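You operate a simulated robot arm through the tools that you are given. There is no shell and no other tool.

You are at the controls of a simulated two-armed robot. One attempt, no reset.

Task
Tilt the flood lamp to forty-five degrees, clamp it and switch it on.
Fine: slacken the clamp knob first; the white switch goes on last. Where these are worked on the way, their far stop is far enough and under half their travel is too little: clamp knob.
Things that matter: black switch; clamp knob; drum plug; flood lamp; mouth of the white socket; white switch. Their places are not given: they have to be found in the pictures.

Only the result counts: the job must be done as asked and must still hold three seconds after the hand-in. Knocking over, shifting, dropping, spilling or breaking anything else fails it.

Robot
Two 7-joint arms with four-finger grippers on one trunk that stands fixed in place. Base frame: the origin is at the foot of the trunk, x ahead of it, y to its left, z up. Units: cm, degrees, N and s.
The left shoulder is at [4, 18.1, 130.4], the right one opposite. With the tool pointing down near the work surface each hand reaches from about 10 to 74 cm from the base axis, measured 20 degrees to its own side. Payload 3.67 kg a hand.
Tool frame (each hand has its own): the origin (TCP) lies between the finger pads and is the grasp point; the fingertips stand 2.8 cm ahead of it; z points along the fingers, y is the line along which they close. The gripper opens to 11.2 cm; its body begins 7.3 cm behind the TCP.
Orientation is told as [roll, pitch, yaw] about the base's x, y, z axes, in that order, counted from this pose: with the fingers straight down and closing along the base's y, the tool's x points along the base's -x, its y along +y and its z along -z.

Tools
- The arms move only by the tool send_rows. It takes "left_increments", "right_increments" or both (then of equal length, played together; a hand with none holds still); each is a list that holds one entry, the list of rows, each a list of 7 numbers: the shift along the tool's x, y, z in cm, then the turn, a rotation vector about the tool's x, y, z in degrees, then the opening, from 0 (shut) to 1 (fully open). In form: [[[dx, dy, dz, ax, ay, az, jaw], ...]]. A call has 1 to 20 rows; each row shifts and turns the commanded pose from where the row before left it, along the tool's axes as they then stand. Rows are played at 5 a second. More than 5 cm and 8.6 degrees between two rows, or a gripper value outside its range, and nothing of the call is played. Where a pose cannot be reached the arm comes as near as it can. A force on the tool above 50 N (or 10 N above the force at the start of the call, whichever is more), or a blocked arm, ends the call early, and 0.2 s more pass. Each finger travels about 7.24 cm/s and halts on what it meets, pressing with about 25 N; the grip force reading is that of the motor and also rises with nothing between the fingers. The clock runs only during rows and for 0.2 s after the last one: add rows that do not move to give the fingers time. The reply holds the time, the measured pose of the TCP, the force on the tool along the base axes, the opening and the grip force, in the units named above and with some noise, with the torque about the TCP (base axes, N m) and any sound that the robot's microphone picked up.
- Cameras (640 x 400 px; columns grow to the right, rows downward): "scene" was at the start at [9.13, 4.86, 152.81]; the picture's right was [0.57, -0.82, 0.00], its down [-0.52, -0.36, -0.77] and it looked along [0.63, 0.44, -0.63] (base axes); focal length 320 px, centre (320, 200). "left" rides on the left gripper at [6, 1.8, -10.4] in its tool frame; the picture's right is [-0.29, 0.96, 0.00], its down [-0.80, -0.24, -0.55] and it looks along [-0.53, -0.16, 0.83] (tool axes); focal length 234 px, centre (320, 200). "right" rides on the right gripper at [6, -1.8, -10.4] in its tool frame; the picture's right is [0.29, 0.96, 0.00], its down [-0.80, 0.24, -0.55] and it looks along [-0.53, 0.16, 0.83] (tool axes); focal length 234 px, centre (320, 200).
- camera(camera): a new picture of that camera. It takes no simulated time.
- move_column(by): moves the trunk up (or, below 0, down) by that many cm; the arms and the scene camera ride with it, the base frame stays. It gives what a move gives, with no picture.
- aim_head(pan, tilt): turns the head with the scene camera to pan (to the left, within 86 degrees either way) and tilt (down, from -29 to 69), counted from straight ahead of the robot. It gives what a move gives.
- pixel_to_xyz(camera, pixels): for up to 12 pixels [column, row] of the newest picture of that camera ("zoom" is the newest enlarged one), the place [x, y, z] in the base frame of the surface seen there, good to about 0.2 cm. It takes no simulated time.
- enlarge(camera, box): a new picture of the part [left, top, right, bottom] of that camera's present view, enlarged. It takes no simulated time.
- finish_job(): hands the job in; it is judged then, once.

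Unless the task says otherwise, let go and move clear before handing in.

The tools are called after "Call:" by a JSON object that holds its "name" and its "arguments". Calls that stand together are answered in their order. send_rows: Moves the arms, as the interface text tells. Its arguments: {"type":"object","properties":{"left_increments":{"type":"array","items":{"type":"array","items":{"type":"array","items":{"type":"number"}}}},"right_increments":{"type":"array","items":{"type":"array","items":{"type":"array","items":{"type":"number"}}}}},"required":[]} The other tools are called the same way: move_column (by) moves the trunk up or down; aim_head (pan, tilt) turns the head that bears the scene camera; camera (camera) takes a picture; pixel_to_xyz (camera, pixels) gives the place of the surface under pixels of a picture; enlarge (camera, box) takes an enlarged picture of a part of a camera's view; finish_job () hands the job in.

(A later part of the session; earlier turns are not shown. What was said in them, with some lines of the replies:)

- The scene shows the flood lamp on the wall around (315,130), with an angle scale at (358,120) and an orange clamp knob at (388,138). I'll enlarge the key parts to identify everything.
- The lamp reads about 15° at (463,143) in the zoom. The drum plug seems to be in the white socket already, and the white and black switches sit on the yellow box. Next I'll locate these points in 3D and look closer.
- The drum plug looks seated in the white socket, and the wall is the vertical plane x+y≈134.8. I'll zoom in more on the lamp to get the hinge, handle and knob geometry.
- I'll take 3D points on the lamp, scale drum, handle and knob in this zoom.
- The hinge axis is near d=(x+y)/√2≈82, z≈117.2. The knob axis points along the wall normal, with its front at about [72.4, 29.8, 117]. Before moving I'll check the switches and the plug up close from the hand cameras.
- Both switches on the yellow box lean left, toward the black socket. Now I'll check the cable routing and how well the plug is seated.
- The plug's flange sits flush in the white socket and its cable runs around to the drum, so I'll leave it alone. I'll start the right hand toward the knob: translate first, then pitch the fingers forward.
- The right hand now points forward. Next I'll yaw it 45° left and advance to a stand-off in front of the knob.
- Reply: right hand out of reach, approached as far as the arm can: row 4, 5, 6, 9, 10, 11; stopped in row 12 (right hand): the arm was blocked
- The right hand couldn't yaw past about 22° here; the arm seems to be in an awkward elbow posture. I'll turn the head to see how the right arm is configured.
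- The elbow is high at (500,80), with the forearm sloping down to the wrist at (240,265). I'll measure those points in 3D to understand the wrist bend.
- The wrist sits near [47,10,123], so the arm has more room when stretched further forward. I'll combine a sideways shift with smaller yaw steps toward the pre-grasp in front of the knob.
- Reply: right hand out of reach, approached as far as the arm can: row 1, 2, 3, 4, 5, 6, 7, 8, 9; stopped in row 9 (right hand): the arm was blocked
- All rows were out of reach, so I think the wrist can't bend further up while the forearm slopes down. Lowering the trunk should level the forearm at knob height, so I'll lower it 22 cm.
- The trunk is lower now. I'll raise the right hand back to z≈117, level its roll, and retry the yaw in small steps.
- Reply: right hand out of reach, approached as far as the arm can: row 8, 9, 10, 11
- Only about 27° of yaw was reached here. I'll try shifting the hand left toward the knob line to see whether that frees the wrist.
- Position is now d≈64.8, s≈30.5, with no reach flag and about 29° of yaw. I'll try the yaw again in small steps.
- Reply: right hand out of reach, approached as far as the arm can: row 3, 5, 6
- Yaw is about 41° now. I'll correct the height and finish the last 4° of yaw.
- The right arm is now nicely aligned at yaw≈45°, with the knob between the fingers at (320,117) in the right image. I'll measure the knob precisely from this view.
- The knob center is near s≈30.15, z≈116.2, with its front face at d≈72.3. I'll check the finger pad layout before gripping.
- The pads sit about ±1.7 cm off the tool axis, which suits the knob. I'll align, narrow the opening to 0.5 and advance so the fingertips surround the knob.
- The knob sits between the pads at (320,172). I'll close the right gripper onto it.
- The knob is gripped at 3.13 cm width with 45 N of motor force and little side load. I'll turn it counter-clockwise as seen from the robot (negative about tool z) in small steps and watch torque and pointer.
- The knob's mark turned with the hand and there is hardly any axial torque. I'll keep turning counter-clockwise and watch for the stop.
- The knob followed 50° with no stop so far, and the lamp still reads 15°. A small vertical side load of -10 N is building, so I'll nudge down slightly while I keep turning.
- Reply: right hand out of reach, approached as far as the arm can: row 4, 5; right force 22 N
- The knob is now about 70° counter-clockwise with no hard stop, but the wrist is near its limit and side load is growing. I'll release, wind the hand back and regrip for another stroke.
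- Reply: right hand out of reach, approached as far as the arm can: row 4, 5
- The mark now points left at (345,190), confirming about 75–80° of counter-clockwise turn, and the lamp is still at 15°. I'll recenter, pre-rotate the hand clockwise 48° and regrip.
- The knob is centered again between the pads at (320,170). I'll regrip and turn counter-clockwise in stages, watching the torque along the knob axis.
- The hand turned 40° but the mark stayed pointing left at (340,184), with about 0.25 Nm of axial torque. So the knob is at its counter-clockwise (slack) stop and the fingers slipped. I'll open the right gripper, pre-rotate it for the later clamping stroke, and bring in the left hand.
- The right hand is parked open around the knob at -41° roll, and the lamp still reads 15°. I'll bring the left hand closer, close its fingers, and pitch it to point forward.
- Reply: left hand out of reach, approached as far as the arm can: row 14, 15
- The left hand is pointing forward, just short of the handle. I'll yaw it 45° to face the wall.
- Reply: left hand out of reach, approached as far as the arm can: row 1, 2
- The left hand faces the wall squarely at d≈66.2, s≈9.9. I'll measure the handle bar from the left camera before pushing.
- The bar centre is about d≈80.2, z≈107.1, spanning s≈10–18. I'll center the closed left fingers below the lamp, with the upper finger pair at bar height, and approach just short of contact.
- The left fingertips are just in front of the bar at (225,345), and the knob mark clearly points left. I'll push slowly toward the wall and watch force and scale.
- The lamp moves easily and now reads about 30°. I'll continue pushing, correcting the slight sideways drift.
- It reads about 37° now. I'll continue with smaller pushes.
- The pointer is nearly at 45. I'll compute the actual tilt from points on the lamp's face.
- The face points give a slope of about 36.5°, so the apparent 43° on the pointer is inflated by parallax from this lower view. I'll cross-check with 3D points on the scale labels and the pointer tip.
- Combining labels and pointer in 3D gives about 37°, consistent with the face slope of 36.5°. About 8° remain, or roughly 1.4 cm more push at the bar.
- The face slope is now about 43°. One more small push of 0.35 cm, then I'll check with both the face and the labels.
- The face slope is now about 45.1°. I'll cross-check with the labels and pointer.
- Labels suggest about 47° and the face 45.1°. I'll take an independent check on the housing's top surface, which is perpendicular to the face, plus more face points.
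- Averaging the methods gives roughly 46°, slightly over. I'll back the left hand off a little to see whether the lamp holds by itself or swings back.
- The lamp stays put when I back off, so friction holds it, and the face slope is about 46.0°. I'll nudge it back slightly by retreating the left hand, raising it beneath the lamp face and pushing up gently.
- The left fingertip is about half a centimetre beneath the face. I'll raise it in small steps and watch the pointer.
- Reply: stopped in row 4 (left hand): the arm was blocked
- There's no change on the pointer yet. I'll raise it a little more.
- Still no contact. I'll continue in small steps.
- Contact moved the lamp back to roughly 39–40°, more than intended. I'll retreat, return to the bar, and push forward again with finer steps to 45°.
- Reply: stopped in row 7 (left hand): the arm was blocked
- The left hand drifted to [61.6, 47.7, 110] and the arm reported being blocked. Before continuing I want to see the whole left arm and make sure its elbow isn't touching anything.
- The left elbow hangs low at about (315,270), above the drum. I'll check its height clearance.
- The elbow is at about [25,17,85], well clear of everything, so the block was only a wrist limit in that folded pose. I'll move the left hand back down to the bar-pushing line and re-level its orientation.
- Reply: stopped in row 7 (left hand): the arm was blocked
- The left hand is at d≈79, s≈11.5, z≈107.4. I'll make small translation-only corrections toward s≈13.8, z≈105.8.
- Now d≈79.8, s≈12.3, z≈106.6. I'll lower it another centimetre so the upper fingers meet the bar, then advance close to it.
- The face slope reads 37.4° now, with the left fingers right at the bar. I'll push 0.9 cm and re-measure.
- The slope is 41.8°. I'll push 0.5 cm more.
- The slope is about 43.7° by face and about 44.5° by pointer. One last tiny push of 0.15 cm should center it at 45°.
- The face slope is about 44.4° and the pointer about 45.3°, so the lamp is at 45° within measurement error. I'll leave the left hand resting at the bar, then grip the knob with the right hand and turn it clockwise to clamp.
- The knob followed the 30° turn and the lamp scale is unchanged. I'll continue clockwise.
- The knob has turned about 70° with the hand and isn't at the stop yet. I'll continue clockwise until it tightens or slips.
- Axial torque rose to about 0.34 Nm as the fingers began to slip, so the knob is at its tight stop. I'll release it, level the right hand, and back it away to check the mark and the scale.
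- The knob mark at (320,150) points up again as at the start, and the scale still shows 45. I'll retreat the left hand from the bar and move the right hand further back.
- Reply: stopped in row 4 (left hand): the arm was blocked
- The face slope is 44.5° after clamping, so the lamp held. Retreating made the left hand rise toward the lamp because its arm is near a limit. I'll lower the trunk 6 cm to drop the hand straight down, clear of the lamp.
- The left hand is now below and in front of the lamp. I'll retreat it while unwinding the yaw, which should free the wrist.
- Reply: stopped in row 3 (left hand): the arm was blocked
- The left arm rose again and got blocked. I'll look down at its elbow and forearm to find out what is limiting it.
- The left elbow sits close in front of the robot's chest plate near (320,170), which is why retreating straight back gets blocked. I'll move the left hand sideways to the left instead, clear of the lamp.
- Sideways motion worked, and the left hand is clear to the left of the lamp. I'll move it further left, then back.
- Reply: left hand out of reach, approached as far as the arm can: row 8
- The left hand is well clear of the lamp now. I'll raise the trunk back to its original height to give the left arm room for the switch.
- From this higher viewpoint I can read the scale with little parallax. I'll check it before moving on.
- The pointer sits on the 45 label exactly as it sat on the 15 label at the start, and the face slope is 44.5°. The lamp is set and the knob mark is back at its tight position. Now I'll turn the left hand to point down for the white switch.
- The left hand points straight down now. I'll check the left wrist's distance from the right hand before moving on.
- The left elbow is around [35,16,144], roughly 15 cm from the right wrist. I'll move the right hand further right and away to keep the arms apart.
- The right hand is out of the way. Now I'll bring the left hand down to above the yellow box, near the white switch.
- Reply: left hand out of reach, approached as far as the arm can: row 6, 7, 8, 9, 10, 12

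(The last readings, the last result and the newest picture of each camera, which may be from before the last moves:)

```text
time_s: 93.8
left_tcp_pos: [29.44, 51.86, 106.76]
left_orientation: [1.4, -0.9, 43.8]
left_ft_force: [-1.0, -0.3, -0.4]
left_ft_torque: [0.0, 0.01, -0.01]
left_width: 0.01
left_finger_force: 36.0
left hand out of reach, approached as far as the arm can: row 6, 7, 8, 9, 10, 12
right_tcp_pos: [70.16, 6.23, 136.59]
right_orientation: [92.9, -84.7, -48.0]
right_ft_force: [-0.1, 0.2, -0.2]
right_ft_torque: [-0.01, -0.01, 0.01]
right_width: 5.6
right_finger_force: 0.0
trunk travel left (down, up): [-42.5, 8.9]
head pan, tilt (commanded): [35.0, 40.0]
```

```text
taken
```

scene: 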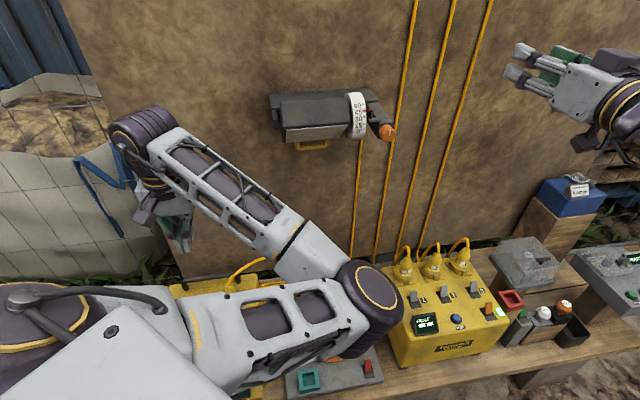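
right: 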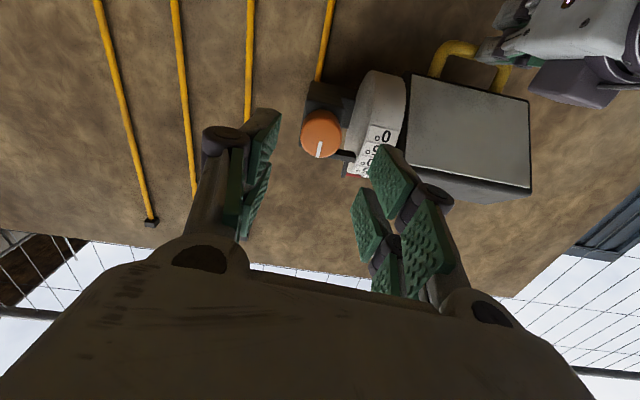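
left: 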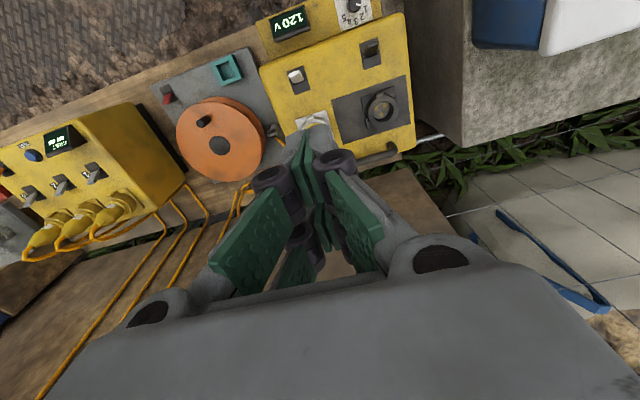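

The left hand is over the yellow box at z≈107, but the elbow appears at (370,290). I need its position relative to the bench objects.

Call:
{"name": "pixel_to_xyz", "arguments": {"camera": "scene", "pixels": [[370, 285], [395, 310], [350, 340], [340, 250], [250, 320], [150, 140], [170, 220], [200, 315]]}}

Call:
{"name": "enlarge", "arguments": {"camera": "left", "box": [240, 20, 400, 120]}}

```text
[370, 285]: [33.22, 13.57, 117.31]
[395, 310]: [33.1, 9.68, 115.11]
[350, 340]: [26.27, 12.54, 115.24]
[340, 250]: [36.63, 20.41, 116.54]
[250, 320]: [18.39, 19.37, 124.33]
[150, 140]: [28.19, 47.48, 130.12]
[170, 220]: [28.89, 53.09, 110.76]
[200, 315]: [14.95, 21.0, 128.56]
```

```text
4.00 times, centred on (320, 70) of left
```

zoom: 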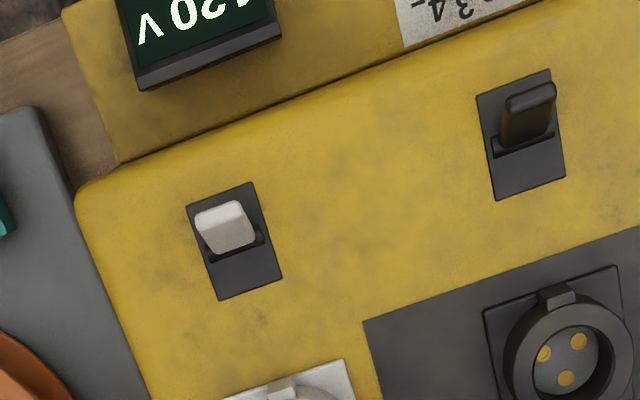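

The elbow is at z≈115, well clear. The lever geometry needs care, so I'll measure 3D points on the white lever and its plate in this zoom.

Call:
{"name": "pixel_to_xyz", "arguments": {"camera": "zoom", "pixels": [[200, 212], [240, 203], [222, 222], [225, 245], [245, 240], [238, 248], [215, 258], [262, 238], [192, 205], [250, 185], [220, 297], [280, 277]]}}

Call:
{"name": "pixel_to_xyz", "arguments": {"camera": "zoom", "pixels": [[530, 95], [512, 100], [550, 90], [525, 125], [520, 148], [480, 100], [550, 72], [495, 198], [563, 178], [150, 300], [300, 250], [400, 200]]}}

```text
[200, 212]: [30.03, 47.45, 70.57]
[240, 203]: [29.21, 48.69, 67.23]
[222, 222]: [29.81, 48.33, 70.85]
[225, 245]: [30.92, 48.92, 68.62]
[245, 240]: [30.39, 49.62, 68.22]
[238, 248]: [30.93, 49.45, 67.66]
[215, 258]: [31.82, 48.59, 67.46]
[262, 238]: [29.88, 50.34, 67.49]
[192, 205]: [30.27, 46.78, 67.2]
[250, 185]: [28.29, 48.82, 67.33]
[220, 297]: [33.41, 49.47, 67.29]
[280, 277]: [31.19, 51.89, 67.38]
```

```text
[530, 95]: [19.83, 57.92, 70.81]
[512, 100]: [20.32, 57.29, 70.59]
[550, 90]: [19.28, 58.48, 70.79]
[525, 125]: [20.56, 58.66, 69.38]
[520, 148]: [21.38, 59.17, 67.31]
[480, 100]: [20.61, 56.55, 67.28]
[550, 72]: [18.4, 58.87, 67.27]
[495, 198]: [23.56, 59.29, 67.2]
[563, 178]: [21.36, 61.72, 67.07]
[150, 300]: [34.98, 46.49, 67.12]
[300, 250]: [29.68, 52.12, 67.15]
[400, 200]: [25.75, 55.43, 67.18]
```

The white lever's pivot is near [30.85,49.4,67.3] and its tip near [29.7,48.1,70.8]. It leans toward the robot and toggles along [0.76,0.65] (away from the robot), so it has to be pushed toward the sockets. I'll lower the hand toward a spot on the robot side of the lever.

Call:
{"name": "send_rows", "arguments": {"left_increments": [[[0.6, -0.2, 1.5, 0, 0, 0, 0], [0.6, -0.2, 1.5, 0, 0, 0, 0], [0.6, -0.2, 1.5, 0, 0, 0, 0], [0.6, -0.3, 1.5, 0, 0, 0, 0], [0.6, -0.3, 1.5, 0, 0, 0, 0], [0.6, -0.3, 1.5, 0, 0, 0, 0], [0.6, -0.3, 1.5, 0, 0, 0, 0], [0.6, -0.3, 1.5, 0, 0, 0, 0], [0.6, -0.3, 1.5, 0, 0, 0, 0], [0.6, 0, 1.5, 0, 0, 0, 0], [0, 0, 0, 0, 0, 0, 0]]]}}

Call:
{"name": "camera", "arguments": {"camera": "left"}}

Call:
{"name": "camera", "arguments": {"camera": "scene"}}

```text
time_s: 95.9
left_tcp_pos: [27.39, 56.44, 97.66]
left_orientation: [5.1, -7.5, 46.0]
left_ft_force: [-1.2, 0.7, -0.3]
left_ft_torque: [0.04, -0.02, 0.0]
left_width: 0.0
left_finger_force: 35.4
left hand out of reach, approached as far as the arm can: row 1, 2, 3, 4, 5, 6, 7
right_tcp_pos: [70.22, 6.18, 136.76]
right_orientation: [93.0, -84.9, -48.0]
right_ft_force: [0.2, 1.3, 0.4]
right_ft_torque: [0.02, -0.03, 0.01]
right_width: 5.59
right_finger_force: 0.0
trunk travel left (down, up): [-42.5, 8.9]
head pan, tilt (commanded): [35.0, 40.0]
stopped in row 10 (left hand): the arm was blocked; the commanded pose is now the measured one
```

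```text
taken
```

left: 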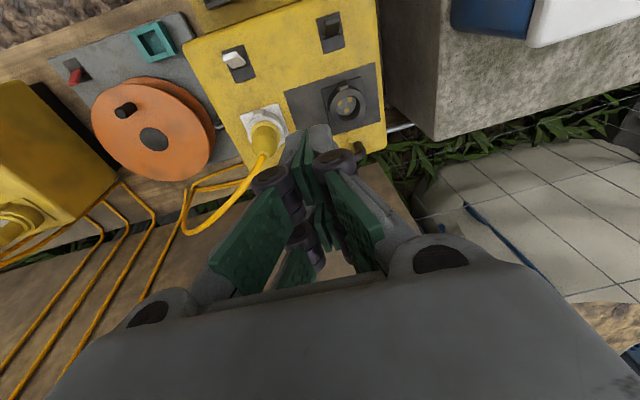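

```text
taken
```

scene: 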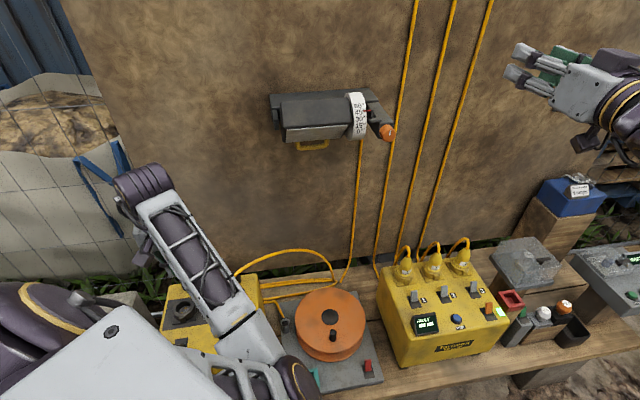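

The left arm is blocked again because its elbow ended up on the inner side, against the robot's body. I'll lift and extend the hand forward, turn it back to its original yaw, and try to get the elbow back to the outer side as at the start.

Call:
{"name": "send_rows", "arguments": {"left_increments": [[[0, 0, -2.5, 0, 0, 0, 0], [-0.5, 0, -3, 0, 0, 0, 0], [-1, 0, -3, 0, 0, 0, 0], [-1.5, 0, -3, 0, 0, 0, 0], [-2, 0, -3, 0, 0, 0, 0], [-2, 0, -3, 0, 0, 0, 0], [-2, 0, -3, 0, 0, 0, 0], [-2, 0, -3, 0, 0, 0, 0], [-2, 0, -3, 0, 0, 0, 0], [0, 0, 0, 0, 0, 0, 0]]]}}

Call:
{"name": "camera", "arguments": {"camera": "scene"}}

```text
time_s: 98.1
left_tcp_pos: [35.76, 61.6, 125.39]
left_orientation: [5.1, -7.3, 46.0]
left_ft_force: [0.9, 0.0, -0.4]
left_ft_torque: [-0.03, -0.01, 0.0]
left_width: 0.01
left_finger_force: 35.6
right_tcp_pos: [70.26, 6.22, 136.63]
right_orientation: [92.5, -84.9, -47.7]
right_ft_force: [-0.1, 0.3, -0.8]
right_ft_torque: [-0.03, 0.03, -0.01]
right_width: 5.62
right_finger_force: 0.1
trunk travel left (down, up): [-42.5, 8.9]
head pan, tilt (commanded): [35.0, 40.0]
```

```text
taken
```

scene: 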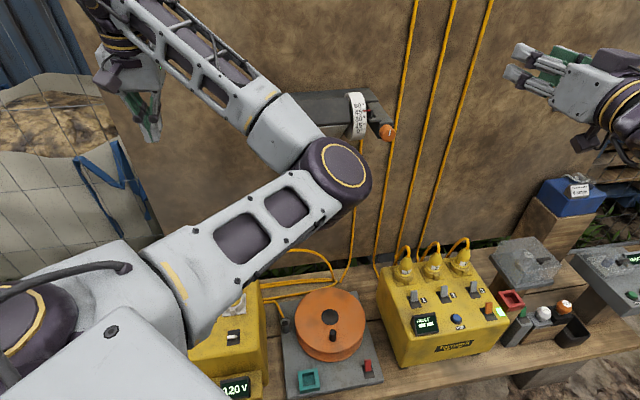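

The elbow is on the inner side at (340,170) with the forearm doubling back to the left. To bring it outward, I'll pitch the hand horizontal and then yaw it to the right, which should make the forearm swing around to the outside.

Call:
{"name": "send_rows", "arguments": {"left_increments": [[[0, 0, 0, 0, -8, 0, 0], [0, 0, 0, 0, -8, 0, 0], [0, 0, 0, 0, -8, 0, 0], [0, 0, 0, 0, -8, 0, 0], [0, 0, 0, 0, -8, 0, 0], [0, 0, 0, 0, -8, 0, 0], [0, 0, 0, 0, -8, 0, 0], [0, 0, 0, 0, -8, 0, 0], [0, 0, 0, 0, -8, 0, 0], [0, 0, 0, 0, -8, 0, 0], [0, 0, 0, 0, 0, 0, 0]]]}}

Call:
{"name": "camera", "arguments": {"camera": "scene"}}

```text
time_s: 100.5
left_tcp_pos: [37.35, 65.24, 127.67]
left_orientation: [86.4, -85.2, -38.1]
left_ft_force: [-0.3, -0.2, 0.8]
left_ft_torque: [-0.02, 0.03, -0.04]
left_width: 0.0
left_finger_force: 35.5
left hand out of reach, approached as far as the arm can: row 7, 8, 9
right_tcp_pos: [70.22, 6.3, 136.68]
right_orientation: [92.7, -84.9, -47.7]
right_ft_force: [0.6, -0.2, -0.3]
right_ft_torque: [-0.02, -0.03, 0.03]
right_width: 5.61
right_finger_force: 0.1
trunk travel left (down, up): [-42.5, 8.9]
head pan, tilt (commanded): [35.0, 40.0]
```

```text
taken
```

scene: 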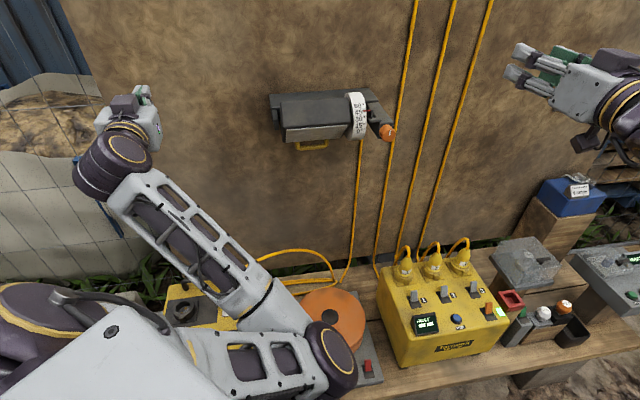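

The hand is horizontal now, with the elbow inward and lower. I'll yaw it to the right step by step.

Call:
{"name": "send_rows", "arguments": {"left_increments": [[[0, 0, 0, 6, 0, 0, 0], [0, 0, 0, 6, 0, 0, 0], [0, 0, 0, 6, 0, 0, 0], [0, 0, 0, 6, 0, 0, 0], [0, 0, 0, 6, 0, 0, 0], [0, 0, 0, 6, 0, 0, 0], [0, 0, 0, 6, 0, 0, 0], [0, 0, 0, 6, 0, 0, 0], [0, 0, 0, 0, 0, 0, 0]]]}}

Call:
{"name": "camera", "arguments": {"camera": "scene"}}

```text
time_s: 102.5
left_tcp_pos: [38.27, 64.37, 125.78]
left_orientation: [15.1, -84.4, -16.6]
left_ft_force: [0.1, -0.2, 0.1]
left_ft_torque: [-0.05, -0.01, -0.03]
left_width: 0.0
left_finger_force: 35.7
right_tcp_pos: [70.17, 6.26, 136.68]
right_orientation: [92.8, -84.8, -47.8]
right_ft_force: [-0.2, -0.6, -0.6]
right_ft_torque: [0.0, 0.0, 0.0]
right_width: 5.61
right_finger_force: 0.1
trunk travel left (down, up): [-42.5, 8.9]
head pan, tilt (commanded): [35.0, 40.0]
```

```text
taken
```

scene: 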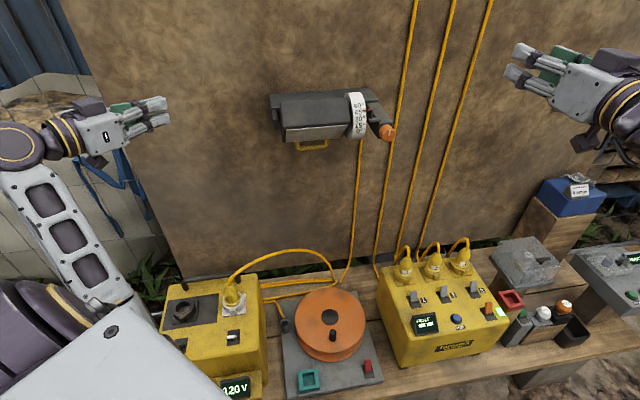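

The forearm has swung to the outside and the yaw is now about 0. I'll pitch the hand back to pointing down and check the elbow.

Call:
{"name": "send_rows", "arguments": {"left_increments": [[[0, 0, 0, 4, 0, 0, 0], [0, 0, 0, 4, 0, 0, 0], [0, 0, 0, 0, 8, 0, 0], [0, 0, 0, 0, 8, 0, 0], [0, 0, 0, 0, 8, 0, 0], [0, 0, 0, 0, 8, 0, 0], [0, 0, 0, 0, 8, 0, 0], [0, 0, 0, 0, 8, 0, 0], [0, 0, 0, 0, 8, 0, 0], [0, 0, 0, 0, 8, 0, 0], [0, 0, 0, 0, 8, 0, 0], [0, 0, 0, 0, 8, 0, 0], [0, 0, 0, 0, 4, 0, 0], [0, 0, 0, 0, 0, 0, 0]]]}}

Call:
{"name": "camera", "arguments": {"camera": "scene"}}

Call:
{"name": "camera", "arguments": {"camera": "left"}}

```text
time_s: 105.5
left_tcp_pos: [38.23, 64.48, 125.69]
left_orientation: [0.7, -4.2, -9.4]
left_ft_force: [0.4, 0.2, -0.6]
left_ft_torque: [-0.05, 0.02, -0.01]
left_width: 0.01
left_finger_force: 35.6
left hand out of reach, approached as far as the arm can: row 13
right_tcp_pos: [70.33, 6.31, 136.56]
right_orientation: [92.1, -84.9, -47.1]
right_ft_force: [-0.2, -0.4, -0.3]
right_ft_torque: [-0.01, -0.01, 0.0]
right_width: 5.58
right_finger_force: 0.0
trunk travel left (down, up): [-42.5, 8.9]
head pan, tilt (commanded): [35.0, 40.0]
```

```text
taken
```

scene: 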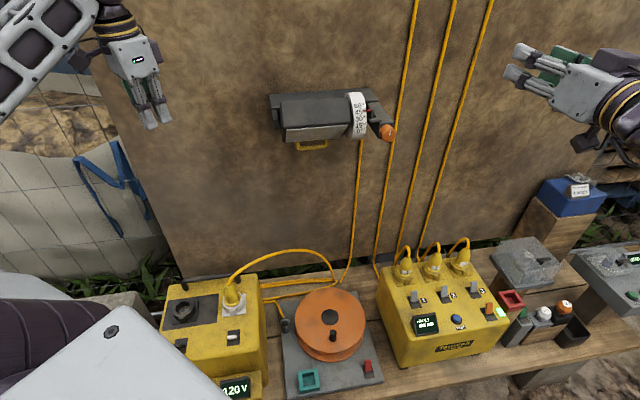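

```text
taken
```

left: 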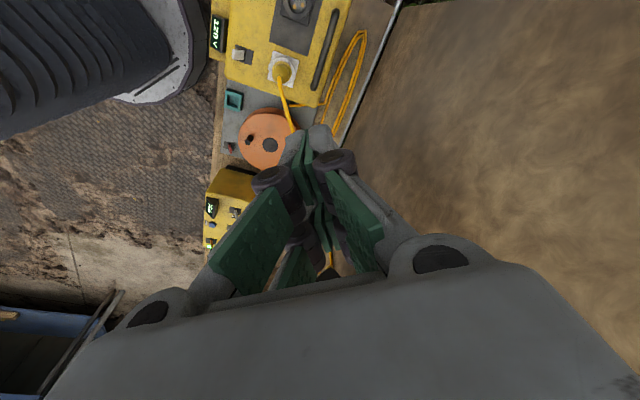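

The left arm is back in its original elbow-out configuration. I'll rotate the hand to yaw ≈40° so its fingers face the lever's toggle direction, then check the pose.

Call:
{"name": "send_rows", "arguments": {"left_increments": [[[0, 0, 0, 0, 1, -7, 0], [0, 0, 0, 0, 1, -7, 0], [0, 0, 0, 0, 1, -7, 0], [0, 0, 0, 0, 1, -7, 0], [0, 0, 0, 0, 0, -7, 0], [0, 0, 0, 0, 0, -7, 0], [0, 0, 0, 0, 0, -7, 0], [0, 0, 0, 0, 0, 0, 0]]]}}

Call:
{"name": "camera", "arguments": {"camera": "scene"}}

```text
time_s: 107.3
left_tcp_pos: [39.0, 60.44, 127.29]
left_orientation: [-2.5, -2.4, 40.0]
left_ft_force: [-0.1, 0.2, -0.2]
left_ft_torque: [-0.02, 0.01, -0.05]
left_width: 0.0
left_finger_force: 35.1
left hand out of reach, approached as far as the arm can: row 4, 5, 6, 7
right_tcp_pos: [70.23, 6.13, 136.67]
right_orientation: [92.8, -84.9, -47.8]
right_ft_force: [-0.5, -0.3, -0.2]
right_ft_torque: [0.01, 0.0, 0.01]
right_width: 5.59
right_finger_force: 0.1
trunk travel left (down, up): [-42.5, 8.9]
head pan, tilt (commanded): [35.0, 40.0]
```

```text
taken
```

scene: 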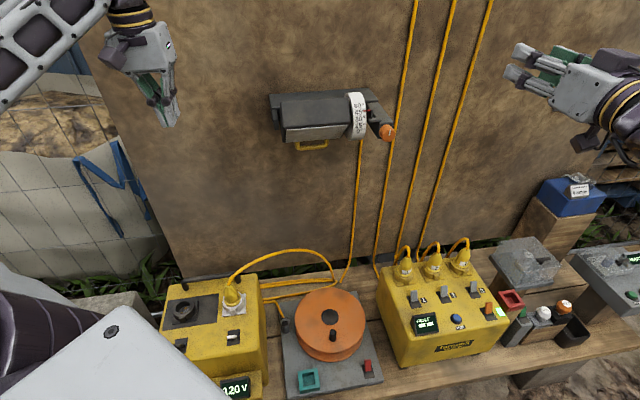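

The hand is at yaw 40° with the elbow still outside. I'll move it toward a point above the robot side of the white switch and see whether it stays reachable.

Call:
{"name": "send_rows", "arguments": {"left_increments": [[[1.58, -0.27, 2.4, 0, 0, 0, 0], [1.58, -0.27, 2.4, 0, 0, 0, 0], [1.58, -0.27, 2.4, 0, 0, 0, 0], [1.58, -0.27, 2.4, 0, 0, 0, 0], [1.58, -0.27, 2.4, 0, 0, 0, 0], [1.58, -0.27, 2.4, 0, 0, 0, 0], [1.58, -0.27, 2.4, 0, 0, 0, 0], [1.58, -0.27, 2.4, 0, 0, 0, 0], [1.58, -0.27, 2.4, 0, 0, 0, 0], [1.58, -0.27, 2.4, 0, 0, 0, 0], [0, 0, 0, 0, 0, 0, 0]]]}}

Call:
{"name": "camera", "arguments": {"camera": "scene"}}

Call:
{"name": "camera", "arguments": {"camera": "left"}}

```text
time_s: 109.7
left_tcp_pos: [30.13, 48.07, 102.85]
left_orientation: [-2.5, -2.4, 39.7]
left_ft_force: [0.0, -0.4, 0.2]
left_ft_torque: [0.0, -0.01, -0.01]
left_width: 0.02
left_finger_force: 35.3
right_tcp_pos: [70.28, 6.28, 136.55]
right_orientation: [92.5, -84.9, -47.5]
right_ft_force: [0.9, -0.2, 0.2]
right_ft_torque: [-0.03, -0.02, 0.01]
right_width: 5.61
right_finger_force: 0.0
trunk travel left (down, up): [-42.5, 8.9]
head pan, tilt (commanded): [35.0, 40.0]
```

```text
taken
```

scene: 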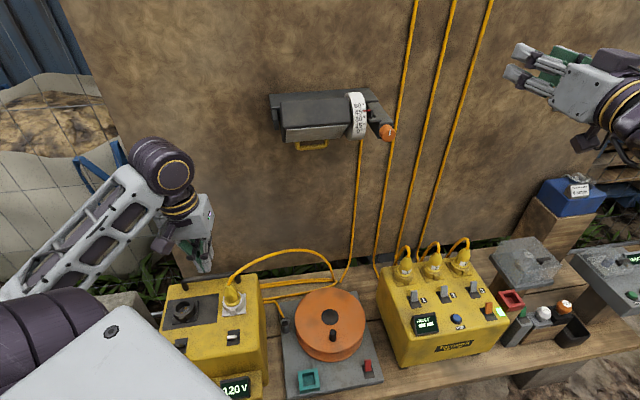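

```text
taken
```

left: 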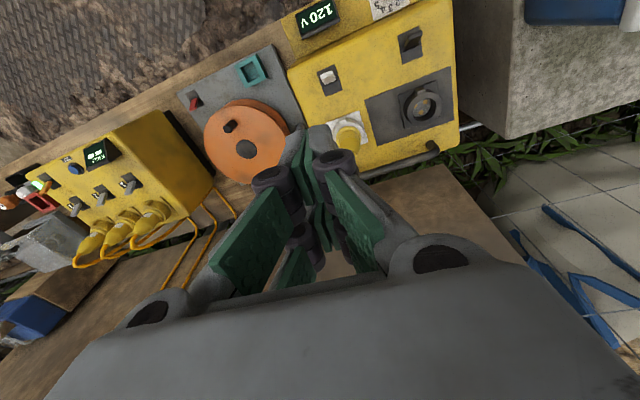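

This works with no reach issue. I'll take another close look at the white switch from here to refine the lever position.

Call:
{"name": "enlarge", "arguments": {"camera": "left", "box": [296, 50, 376, 100]}}

Call:
{"name": "pixel_to_xyz", "arguments": {"camera": "left", "pixels": [[325, 74], [332, 72], [329, 78], [331, 84], [322, 88], [340, 83], [318, 70], [336, 65], [326, 96], [343, 90], [350, 130], [348, 118]]}}

```text
8.00 times, centred on (336, 75) of left
```

zoom: 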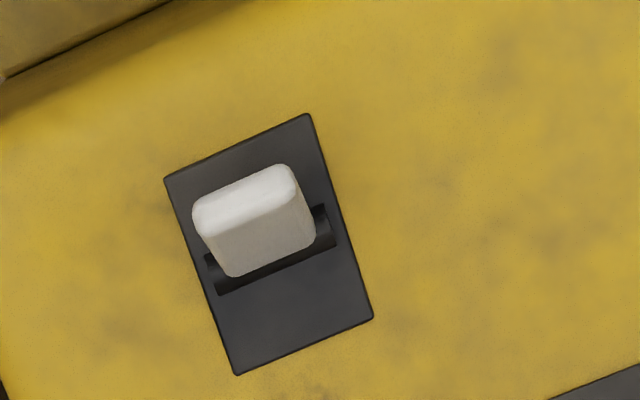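

```text
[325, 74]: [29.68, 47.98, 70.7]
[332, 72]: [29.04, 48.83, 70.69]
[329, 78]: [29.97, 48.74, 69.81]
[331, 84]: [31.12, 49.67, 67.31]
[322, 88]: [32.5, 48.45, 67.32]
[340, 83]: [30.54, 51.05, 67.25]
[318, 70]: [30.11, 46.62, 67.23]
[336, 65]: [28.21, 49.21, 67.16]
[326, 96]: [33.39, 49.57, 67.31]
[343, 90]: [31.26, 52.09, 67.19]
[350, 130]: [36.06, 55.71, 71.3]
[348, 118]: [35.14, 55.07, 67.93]
```

Confirmed: the lever tip is at about [29.4,48.3,70.7] and its pivot at [30.9,49.6,67.3]. I'll move to the robot side of the lever and lower to z≈78 first.

Call:
{"name": "send_rows", "arguments": {"left_increments": [[[2.2, 0.17, 0, 0, 0, 0, 0], [2.2, 0.17, 0, 0, 0, 0, 0], [0, 0, 2.5, 0, 0, 0, 0], [0, 0, 2.5, 0, 0, 0, 0], [0, 0, 2.5, 0, 0, 0, 0], [0, 0, 2.5, 0, 0, 0, 0], [0, 0, 2.5, 0, 0, 0, 0], [0, 0, 2.5, 0, 0, 0, 0], [0, 0, 2.5, 0, 0, 0, 0], [0, 0, 2.5, 0, 0, 0, 0], [0, 0, 2.5, 0, 0, 0, 0], [0, 0, 2, 0, 0, 0, 0], [0, 0, 0, 0, 0, 0, 0]]]}}

Call:
{"name": "camera", "arguments": {"camera": "scene"}}

Call:
{"name": "camera", "arguments": {"camera": "left"}}

```text
time_s: 112.5
left_tcp_pos: [27.9, 45.51, 77.93]
left_orientation: [-2.6, -2.3, 39.9]
left_ft_force: [0.1, -0.4, -0.1]
left_ft_torque: [0.01, -0.01, -0.02]
left_width: 0.0
left_finger_force: 36.1
right_tcp_pos: [70.12, 6.29, 136.56]
right_orientation: [92.9, -84.9, -47.7]
right_ft_force: [-0.9, 0.8, 0.2]
right_ft_torque: [-0.01, 0.0, 0.04]
right_width: 5.59
right_finger_force: 0.1
trunk travel left (down, up): [-42.5, 8.9]
head pan, tilt (commanded): [35.0, 40.0]
```

```text
taken
```

scene: 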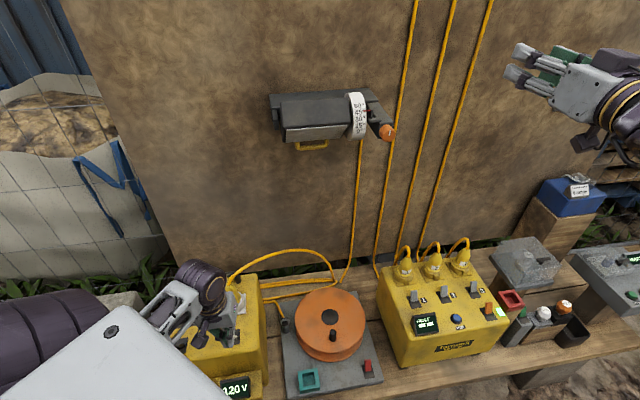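

```text
taken
```

left: 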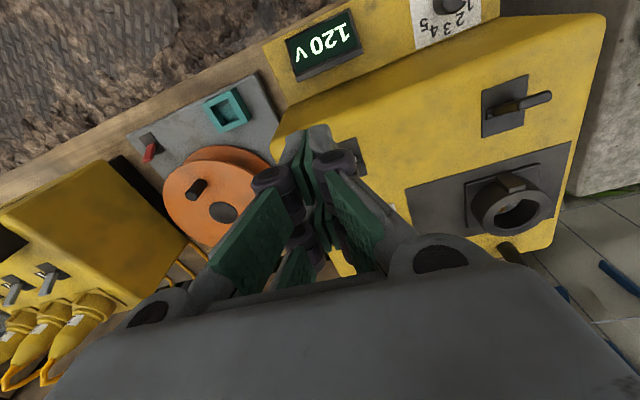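

TCP is at [27.9,45.5,77.9], about 1 cm off laterally. I'll correct it and lower the closed fingertips to about z≈69 just in front of the lever.

Call:
{"name": "send_rows", "arguments": {"left_increments": [[[0.7, 0.6, 0, 0, 0, 0, 0], [0.7, 0.55, 0, 0, 0, 0, 0], [0, 0, 1.5, 0, 0, 0, 0], [0, 0, 1.5, 0, 0, 0, 0], [0, 0, 1.5, 0, 0, 0, 0], [0, 0, 1.4, 0, 0, 0, 0], [0, 0, 0, 0, 0, 0, 0]]]}}

Call:
{"name": "camera", "arguments": {"camera": "left"}}

Call:
{"name": "enlarge", "arguments": {"camera": "scene", "box": [150, 250, 310, 350]}}

```text
time_s: 114.1
left_tcp_pos: [26.3, 45.36, 72.22]
left_orientation: [-2.5, -2.3, 39.9]
left_ft_force: [-0.5, -0.6, -0.6]
left_ft_torque: [0.01, -0.01, -0.03]
left_width: 0.0
left_finger_force: 35.8
right_tcp_pos: [70.22, 6.25, 136.7]
right_orientation: [92.9, -85.0, -47.9]
right_ft_force: [0.0, 0.3, 0.0]
right_ft_torque: [0.01, -0.01, 0.01]
right_width: 5.61
right_finger_force: 0.0
trunk travel left (down, up): [-42.5, 8.9]
head pan, tilt (commanded): [35.0, 40.0]
```

```text
taken
```

left: 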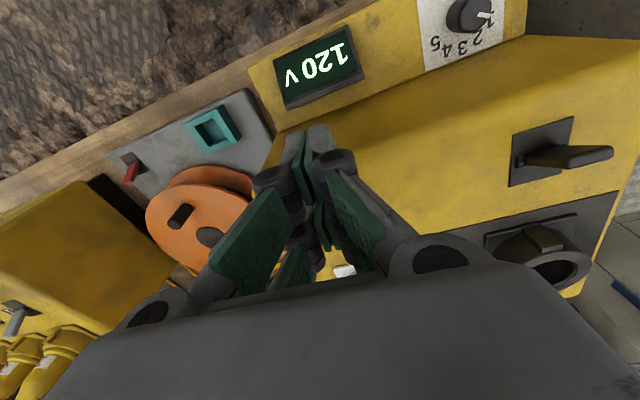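

```text
4.00 times, centred on (230, 300) of scene
```

zoom: 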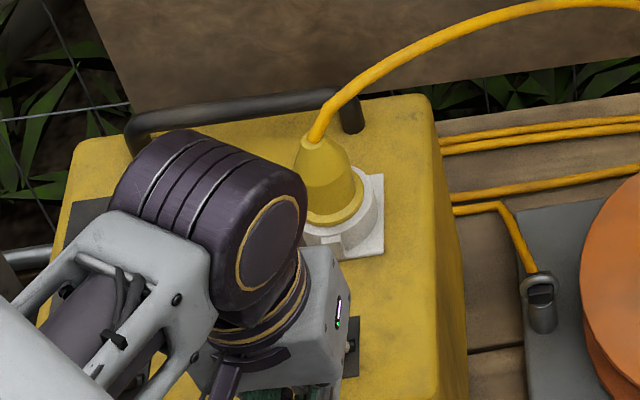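

The fingertips are in front of the lever, which is visible at (345,270) in the left view. Before pushing, I'll check the clearance between the hand body or wrist and the plug with its cable.

Call:
{"name": "pixel_to_xyz", "arguments": {"camera": "zoom", "pixels": [[290, 190], [300, 220], [250, 170], [325, 270], [335, 340], [320, 140], [330, 100], [370, 70], [345, 170], [350, 345], [352, 325], [355, 370]]}}

Call:
{"name": "enlarge", "arguments": {"camera": "left", "box": [280, 110, 440, 310]}}

```text
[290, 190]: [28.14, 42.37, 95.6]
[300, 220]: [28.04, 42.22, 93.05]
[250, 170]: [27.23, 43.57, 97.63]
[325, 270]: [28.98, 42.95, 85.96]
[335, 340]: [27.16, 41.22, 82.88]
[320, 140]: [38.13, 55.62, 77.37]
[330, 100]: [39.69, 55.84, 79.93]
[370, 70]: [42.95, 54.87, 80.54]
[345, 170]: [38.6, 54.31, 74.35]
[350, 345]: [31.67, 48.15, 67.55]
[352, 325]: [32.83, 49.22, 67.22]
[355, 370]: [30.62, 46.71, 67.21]
```

```text
2.00 times, centred on (360, 210) of left
```

zoom: 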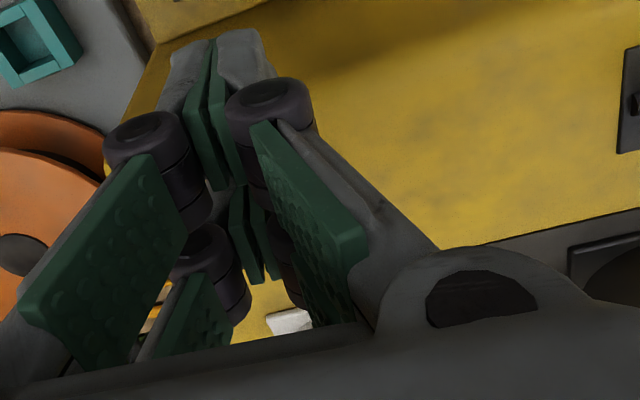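

There is ample clearance to the plug, which is at [38,55.6,77]. I'll now push along the tool's -x direction, away from the robot, in small steps to flip the white lever.

Call:
{"name": "send_rows", "arguments": {"left_increments": [[[0, 0.2, 0.4, 0, 0, 0, 0], [-0.5, 0, 0.02, 0, 0, 0, 0], [-0.5, 0, 0.02, 0, 0, 0, 0], [-0.5, 0, 0.02, 0, 0, 0, 0], [-0.5, 0, 0.02, 0, 0, 0, 0], [-0.5, 0, 0.02, 0, 0, 0, 0], [0, 0, 0, 0, 0, 0, 0]]]}}

Call:
{"name": "camera", "arguments": {"camera": "left"}}

Call:
{"name": "enlarge", "arguments": {"camera": "scene", "box": [150, 250, 310, 350]}}

```text
time_s: 115.7
left_tcp_pos: [28.18, 47.09, 71.58]
left_orientation: [-2.5, -2.5, 39.9]
left_ft_force: [0.1, -0.6, 0.5]
left_ft_torque: [0.01, -0.04, -0.05]
left_width: 0.0
left_finger_force: 35.5
right_tcp_pos: [70.18, 6.11, 136.72]
right_orientation: [92.7, -84.8, -47.8]
right_ft_force: [-0.1, -0.2, 0.3]
right_ft_torque: [0.01, 0.02, 0.0]
right_width: 5.58
right_finger_force: 0.0
trunk travel left (down, up): [-42.5, 8.9]
head pan, tilt (commanded): [35.0, 40.0]
```

```text
taken
```

left: 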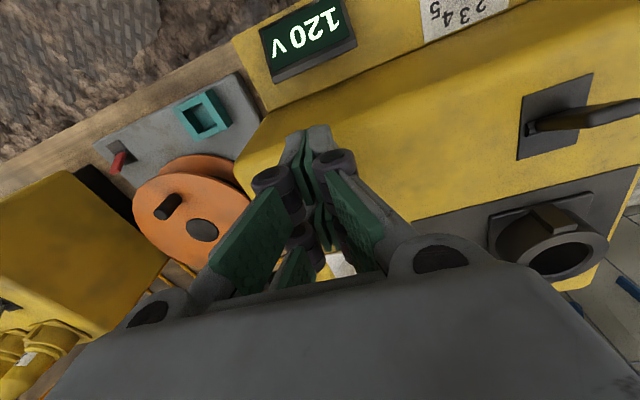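

```text
4.00 times, centred on (230, 300) of scene
```

zoom: 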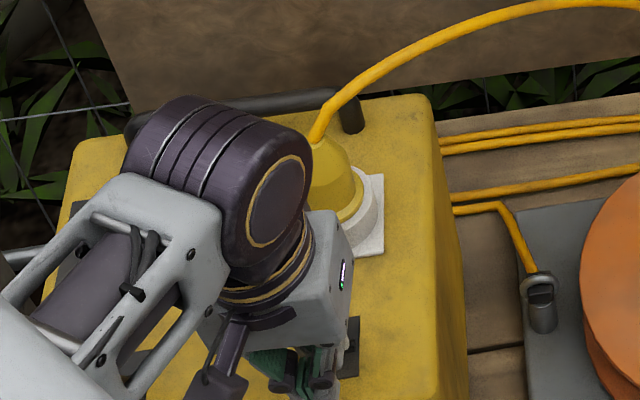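

The face of the fingers should now be around the lever's midpoint. I'll continue pushing.

Call:
{"name": "send_rows", "arguments": {"left_increments": [[[-0.4, 0, 0.02, 0, 0, 0, 0], [-0.4, 0, 0.02, 0, 0, 0, 0], [-0.4, 0, 0.02, 0, 0, 0, 0], [-0.4, 0, 0.02, 0, 0, 0, 0], [0, 0, 0, 0, 0, 0, 0]]]}}

Call:
{"name": "camera", "arguments": {"camera": "left"}}

Call:
{"name": "camera", "arguments": {"camera": "scene"}}

```text
time_s: 116.9
left_tcp_pos: [29.35, 47.92, 71.71]
left_orientation: [-2.5, -2.2, 39.9]
left_ft_force: [-11.2, -10.7, 3.4]
left_ft_torque: [-0.21, 0.25, 0.11]
left_width: 0.0
left_finger_force: 35.0
right_tcp_pos: [70.19, 6.04, 136.69]
right_orientation: [93.5, -84.9, -48.5]
right_ft_force: [0.1, -0.2, 0.1]
right_ft_torque: [0.02, 0.01, 0.01]
right_width: 5.61
right_finger_force: 0.0
trunk travel left (down, up): [-42.5, 8.9]
head pan, tilt (commanded): [35.0, 40.0]
```

```text
taken
```

left: 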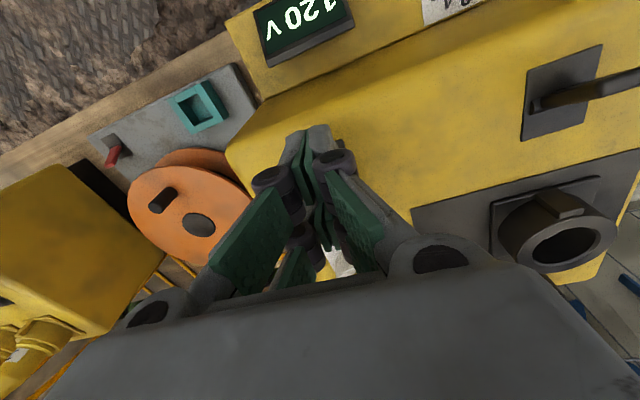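

```text
taken
```

scene: 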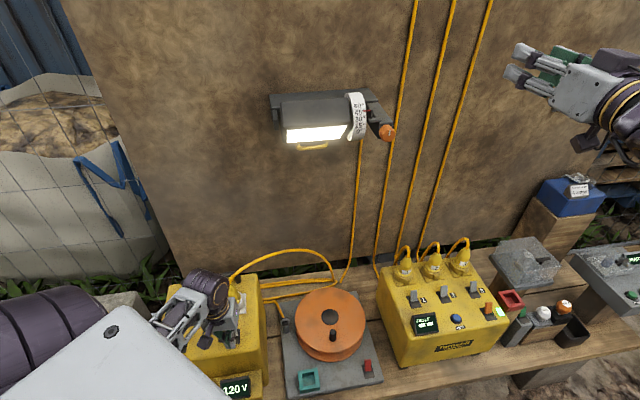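

The lamp is lit, and the 15 N of resistance shows the lever has reached its stop. I'll back the fingers off the lever, lift the hand clear, and verify everything holds.

Call:
{"name": "send_rows", "arguments": {"left_increments": [[[0.5, 0, 0, 0, 0, 0, 0], [1, 0, 0, 0, 0, 0, 0], [1.5, 0, 0, 0, 0, 0, 0], [1, 0, -0.5, 0, 0, 0, 0], [0, 0, -2.5, 0, 0, 0, 0], [0, 0, -2.5, 0, 0, 0, 0], [0, 0, -2.5, 0, 0, 0, 0], [0, 0, -2.5, 0, 0, 0, 0], [0, 0, -2.5, 0, 0, 0, 0], [0, 0, -2.5, 0, 0, 0, 0], [0, 0, -2.5, 0, 0, 0, 0], [0, 0, -2.5, 0, 0, 0, 0], [0, 0, -2.5, 0, 0, 0, 0], [0, 0, 0, 0, 0, 0, 0]]]}}

Call:
{"name": "camera", "arguments": {"camera": "scene"}}

Call:
{"name": "enlarge", "arguments": {"camera": "scene", "box": [260, 80, 404, 170]}}

Call:
{"name": "enlarge", "arguments": {"camera": "left", "box": [260, 20, 500, 170]}}

```text
time_s: 119.9
left_tcp_pos: [25.09, 45.83, 94.52]
left_orientation: [-2.5, -2.4, 40.0]
left_ft_force: [0.1, 0.2, -0.2]
left_ft_torque: [0.01, -0.04, 0.04]
left_width: 0.0
left_finger_force: 36.1
right_tcp_pos: [70.25, 6.3, 136.66]
right_orientation: [92.7, -85.0, -47.9]
right_ft_force: [-0.6, 0.6, -0.4]
right_ft_torque: [0.0, -0.02, 0.06]
right_width: 5.62
right_finger_force: 0.2
trunk travel left (down, up): [-42.5, 8.9]
head pan, tilt (commanded): [35.0, 40.0]
```

```text
taken
```

scene: 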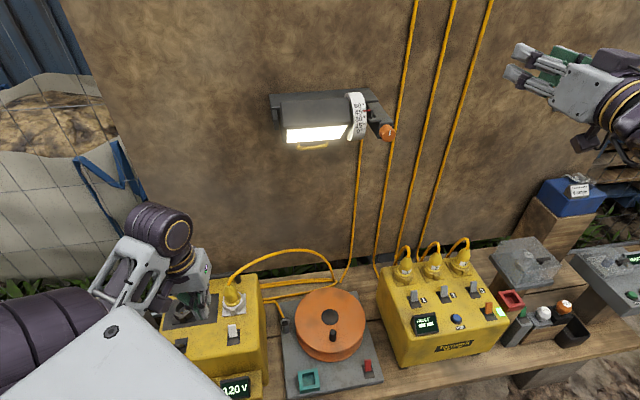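

```text
4.44 times, centred on (332, 125) of scene
```

zoom: 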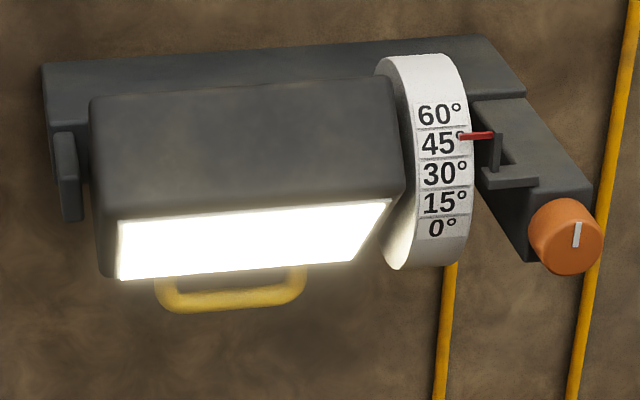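

```text
2.67 times, centred on (380, 95) of left
```

zoom: 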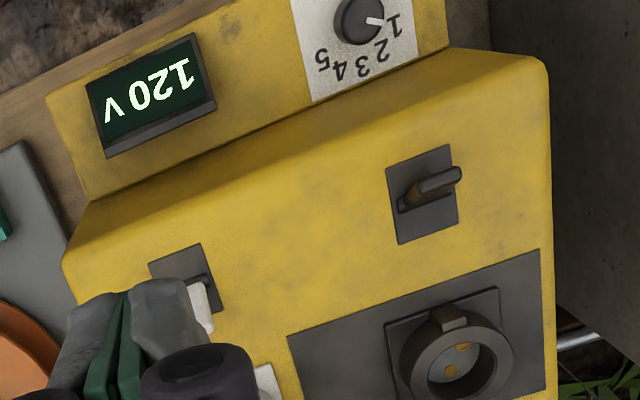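

The lamp is lit and the scale still shows 45. The knob mark is at its tight position, the white lever is thrown back, and the plug is still in its socket. I'll lift the left hand a bit more, let a couple of seconds pass and verify nothing drifts.

Call:
{"name": "send_rows", "arguments": {"left_increments": [[[0, 0, -2.5, 0, 0, 0, 0], [0, 0, -2.5, 0, 0, 0, 0], [0, 0, -2.5, 0, 0, 0, 0], [0, 0, -2.5, 0, 0, 0, 0], [0, 0, 0, 0, 0, 0, 0], [0, 0, 0, 0, 0, 0, 0], [0, 0, 0, 0, 0, 0, 0], [0, 0, 0, 0, 0, 0, 0], [0, 0, 0, 0, 0, 0, 0], [0, 0, 0, 0, 0, 0, 0], [0, 0, 0, 0, 0, 0, 0], [0, 0, 0, 0, 0, 0, 0]]]}}

Call:
{"name": "camera", "arguments": {"camera": "scene"}}

Call:
{"name": "enlarge", "arguments": {"camera": "scene", "box": [330, 80, 410, 130]}}

Call:
{"name": "enlarge", "arguments": {"camera": "scene", "box": [150, 260, 310, 360]}}

```text
time_s: 122.5
left_tcp_pos: [25.5, 46.97, 104.1]
left_orientation: [-2.5, -2.2, 39.9]
left_ft_force: [-1.4, 0.4, -0.4]
left_ft_torque: [-0.03, 0.01, -0.02]
left_width: 0.01
left_finger_force: 35.5
left hand out of reach, approached as far as the arm can: row 3, 4
right_tcp_pos: [70.17, 6.16, 136.66]
right_orientation: [92.7, -84.9, -47.7]
right_ft_force: [0.4, -0.4, -0.1]
right_ft_torque: [-0.01, -0.01, 0.01]
right_width: 5.61
right_finger_force: 0.1
trunk travel left (down, up): [-42.5, 8.9]
head pan, tilt (commanded): [35.0, 40.0]
```

```text
taken
```

scene: 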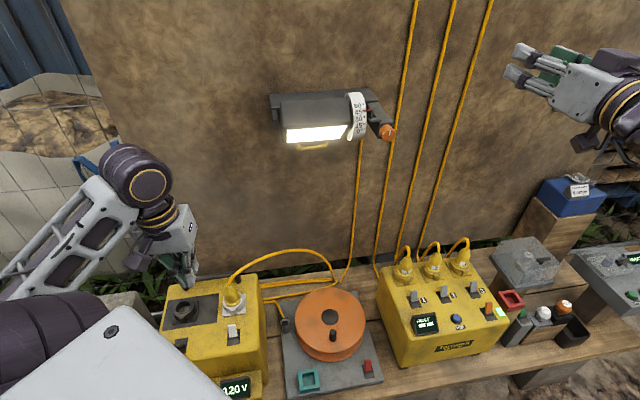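

```text
8.00 times, centred on (370, 105) of scene
```

zoom: 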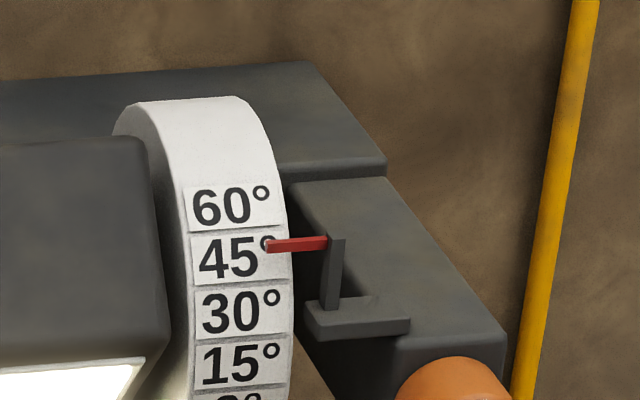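

```text
4.00 times, centred on (230, 310) of scene
```

zoom: 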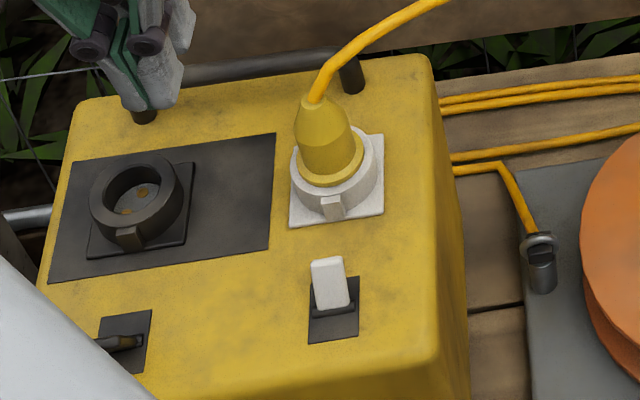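

After more than two further seconds the lamp is still lit and the scale still reads 45. The white switch is thrown back, the black switch and the plug are undisturbed, and both hands are clear. I'm handing the job in.

Call:
{"name": "finish_job", "arguments": {}}

```text
The job is handed in.
```

The flood lamp is tilted to 45°, clamped and switched on, and I've handed the job in.

- **Order:** I slackened the clamp knob to its far stop first, set the tilt, and turned the knob back until it was tight. The white switch went on last.
- **Tilt:** The lamp's scale reads 45. Measured from the lamp's face, the tilt came out at about 44.5° after clamping.
- **Holding:** More than two seconds after I lifted the hand off the switch, the lamp was still lit and the scale had not moved.
- **Everything else:** The drum plug is still in the white socket and the black switch has not been touched. In the last pictures nothing else had moved, and both hands are clear.

I overshot the tilt once and had to push the lamp back before setting it again. I did not push on the lamp to test the clamp. I judged it tight because the knob mark is back where it started and the fingers slipped at the stop.
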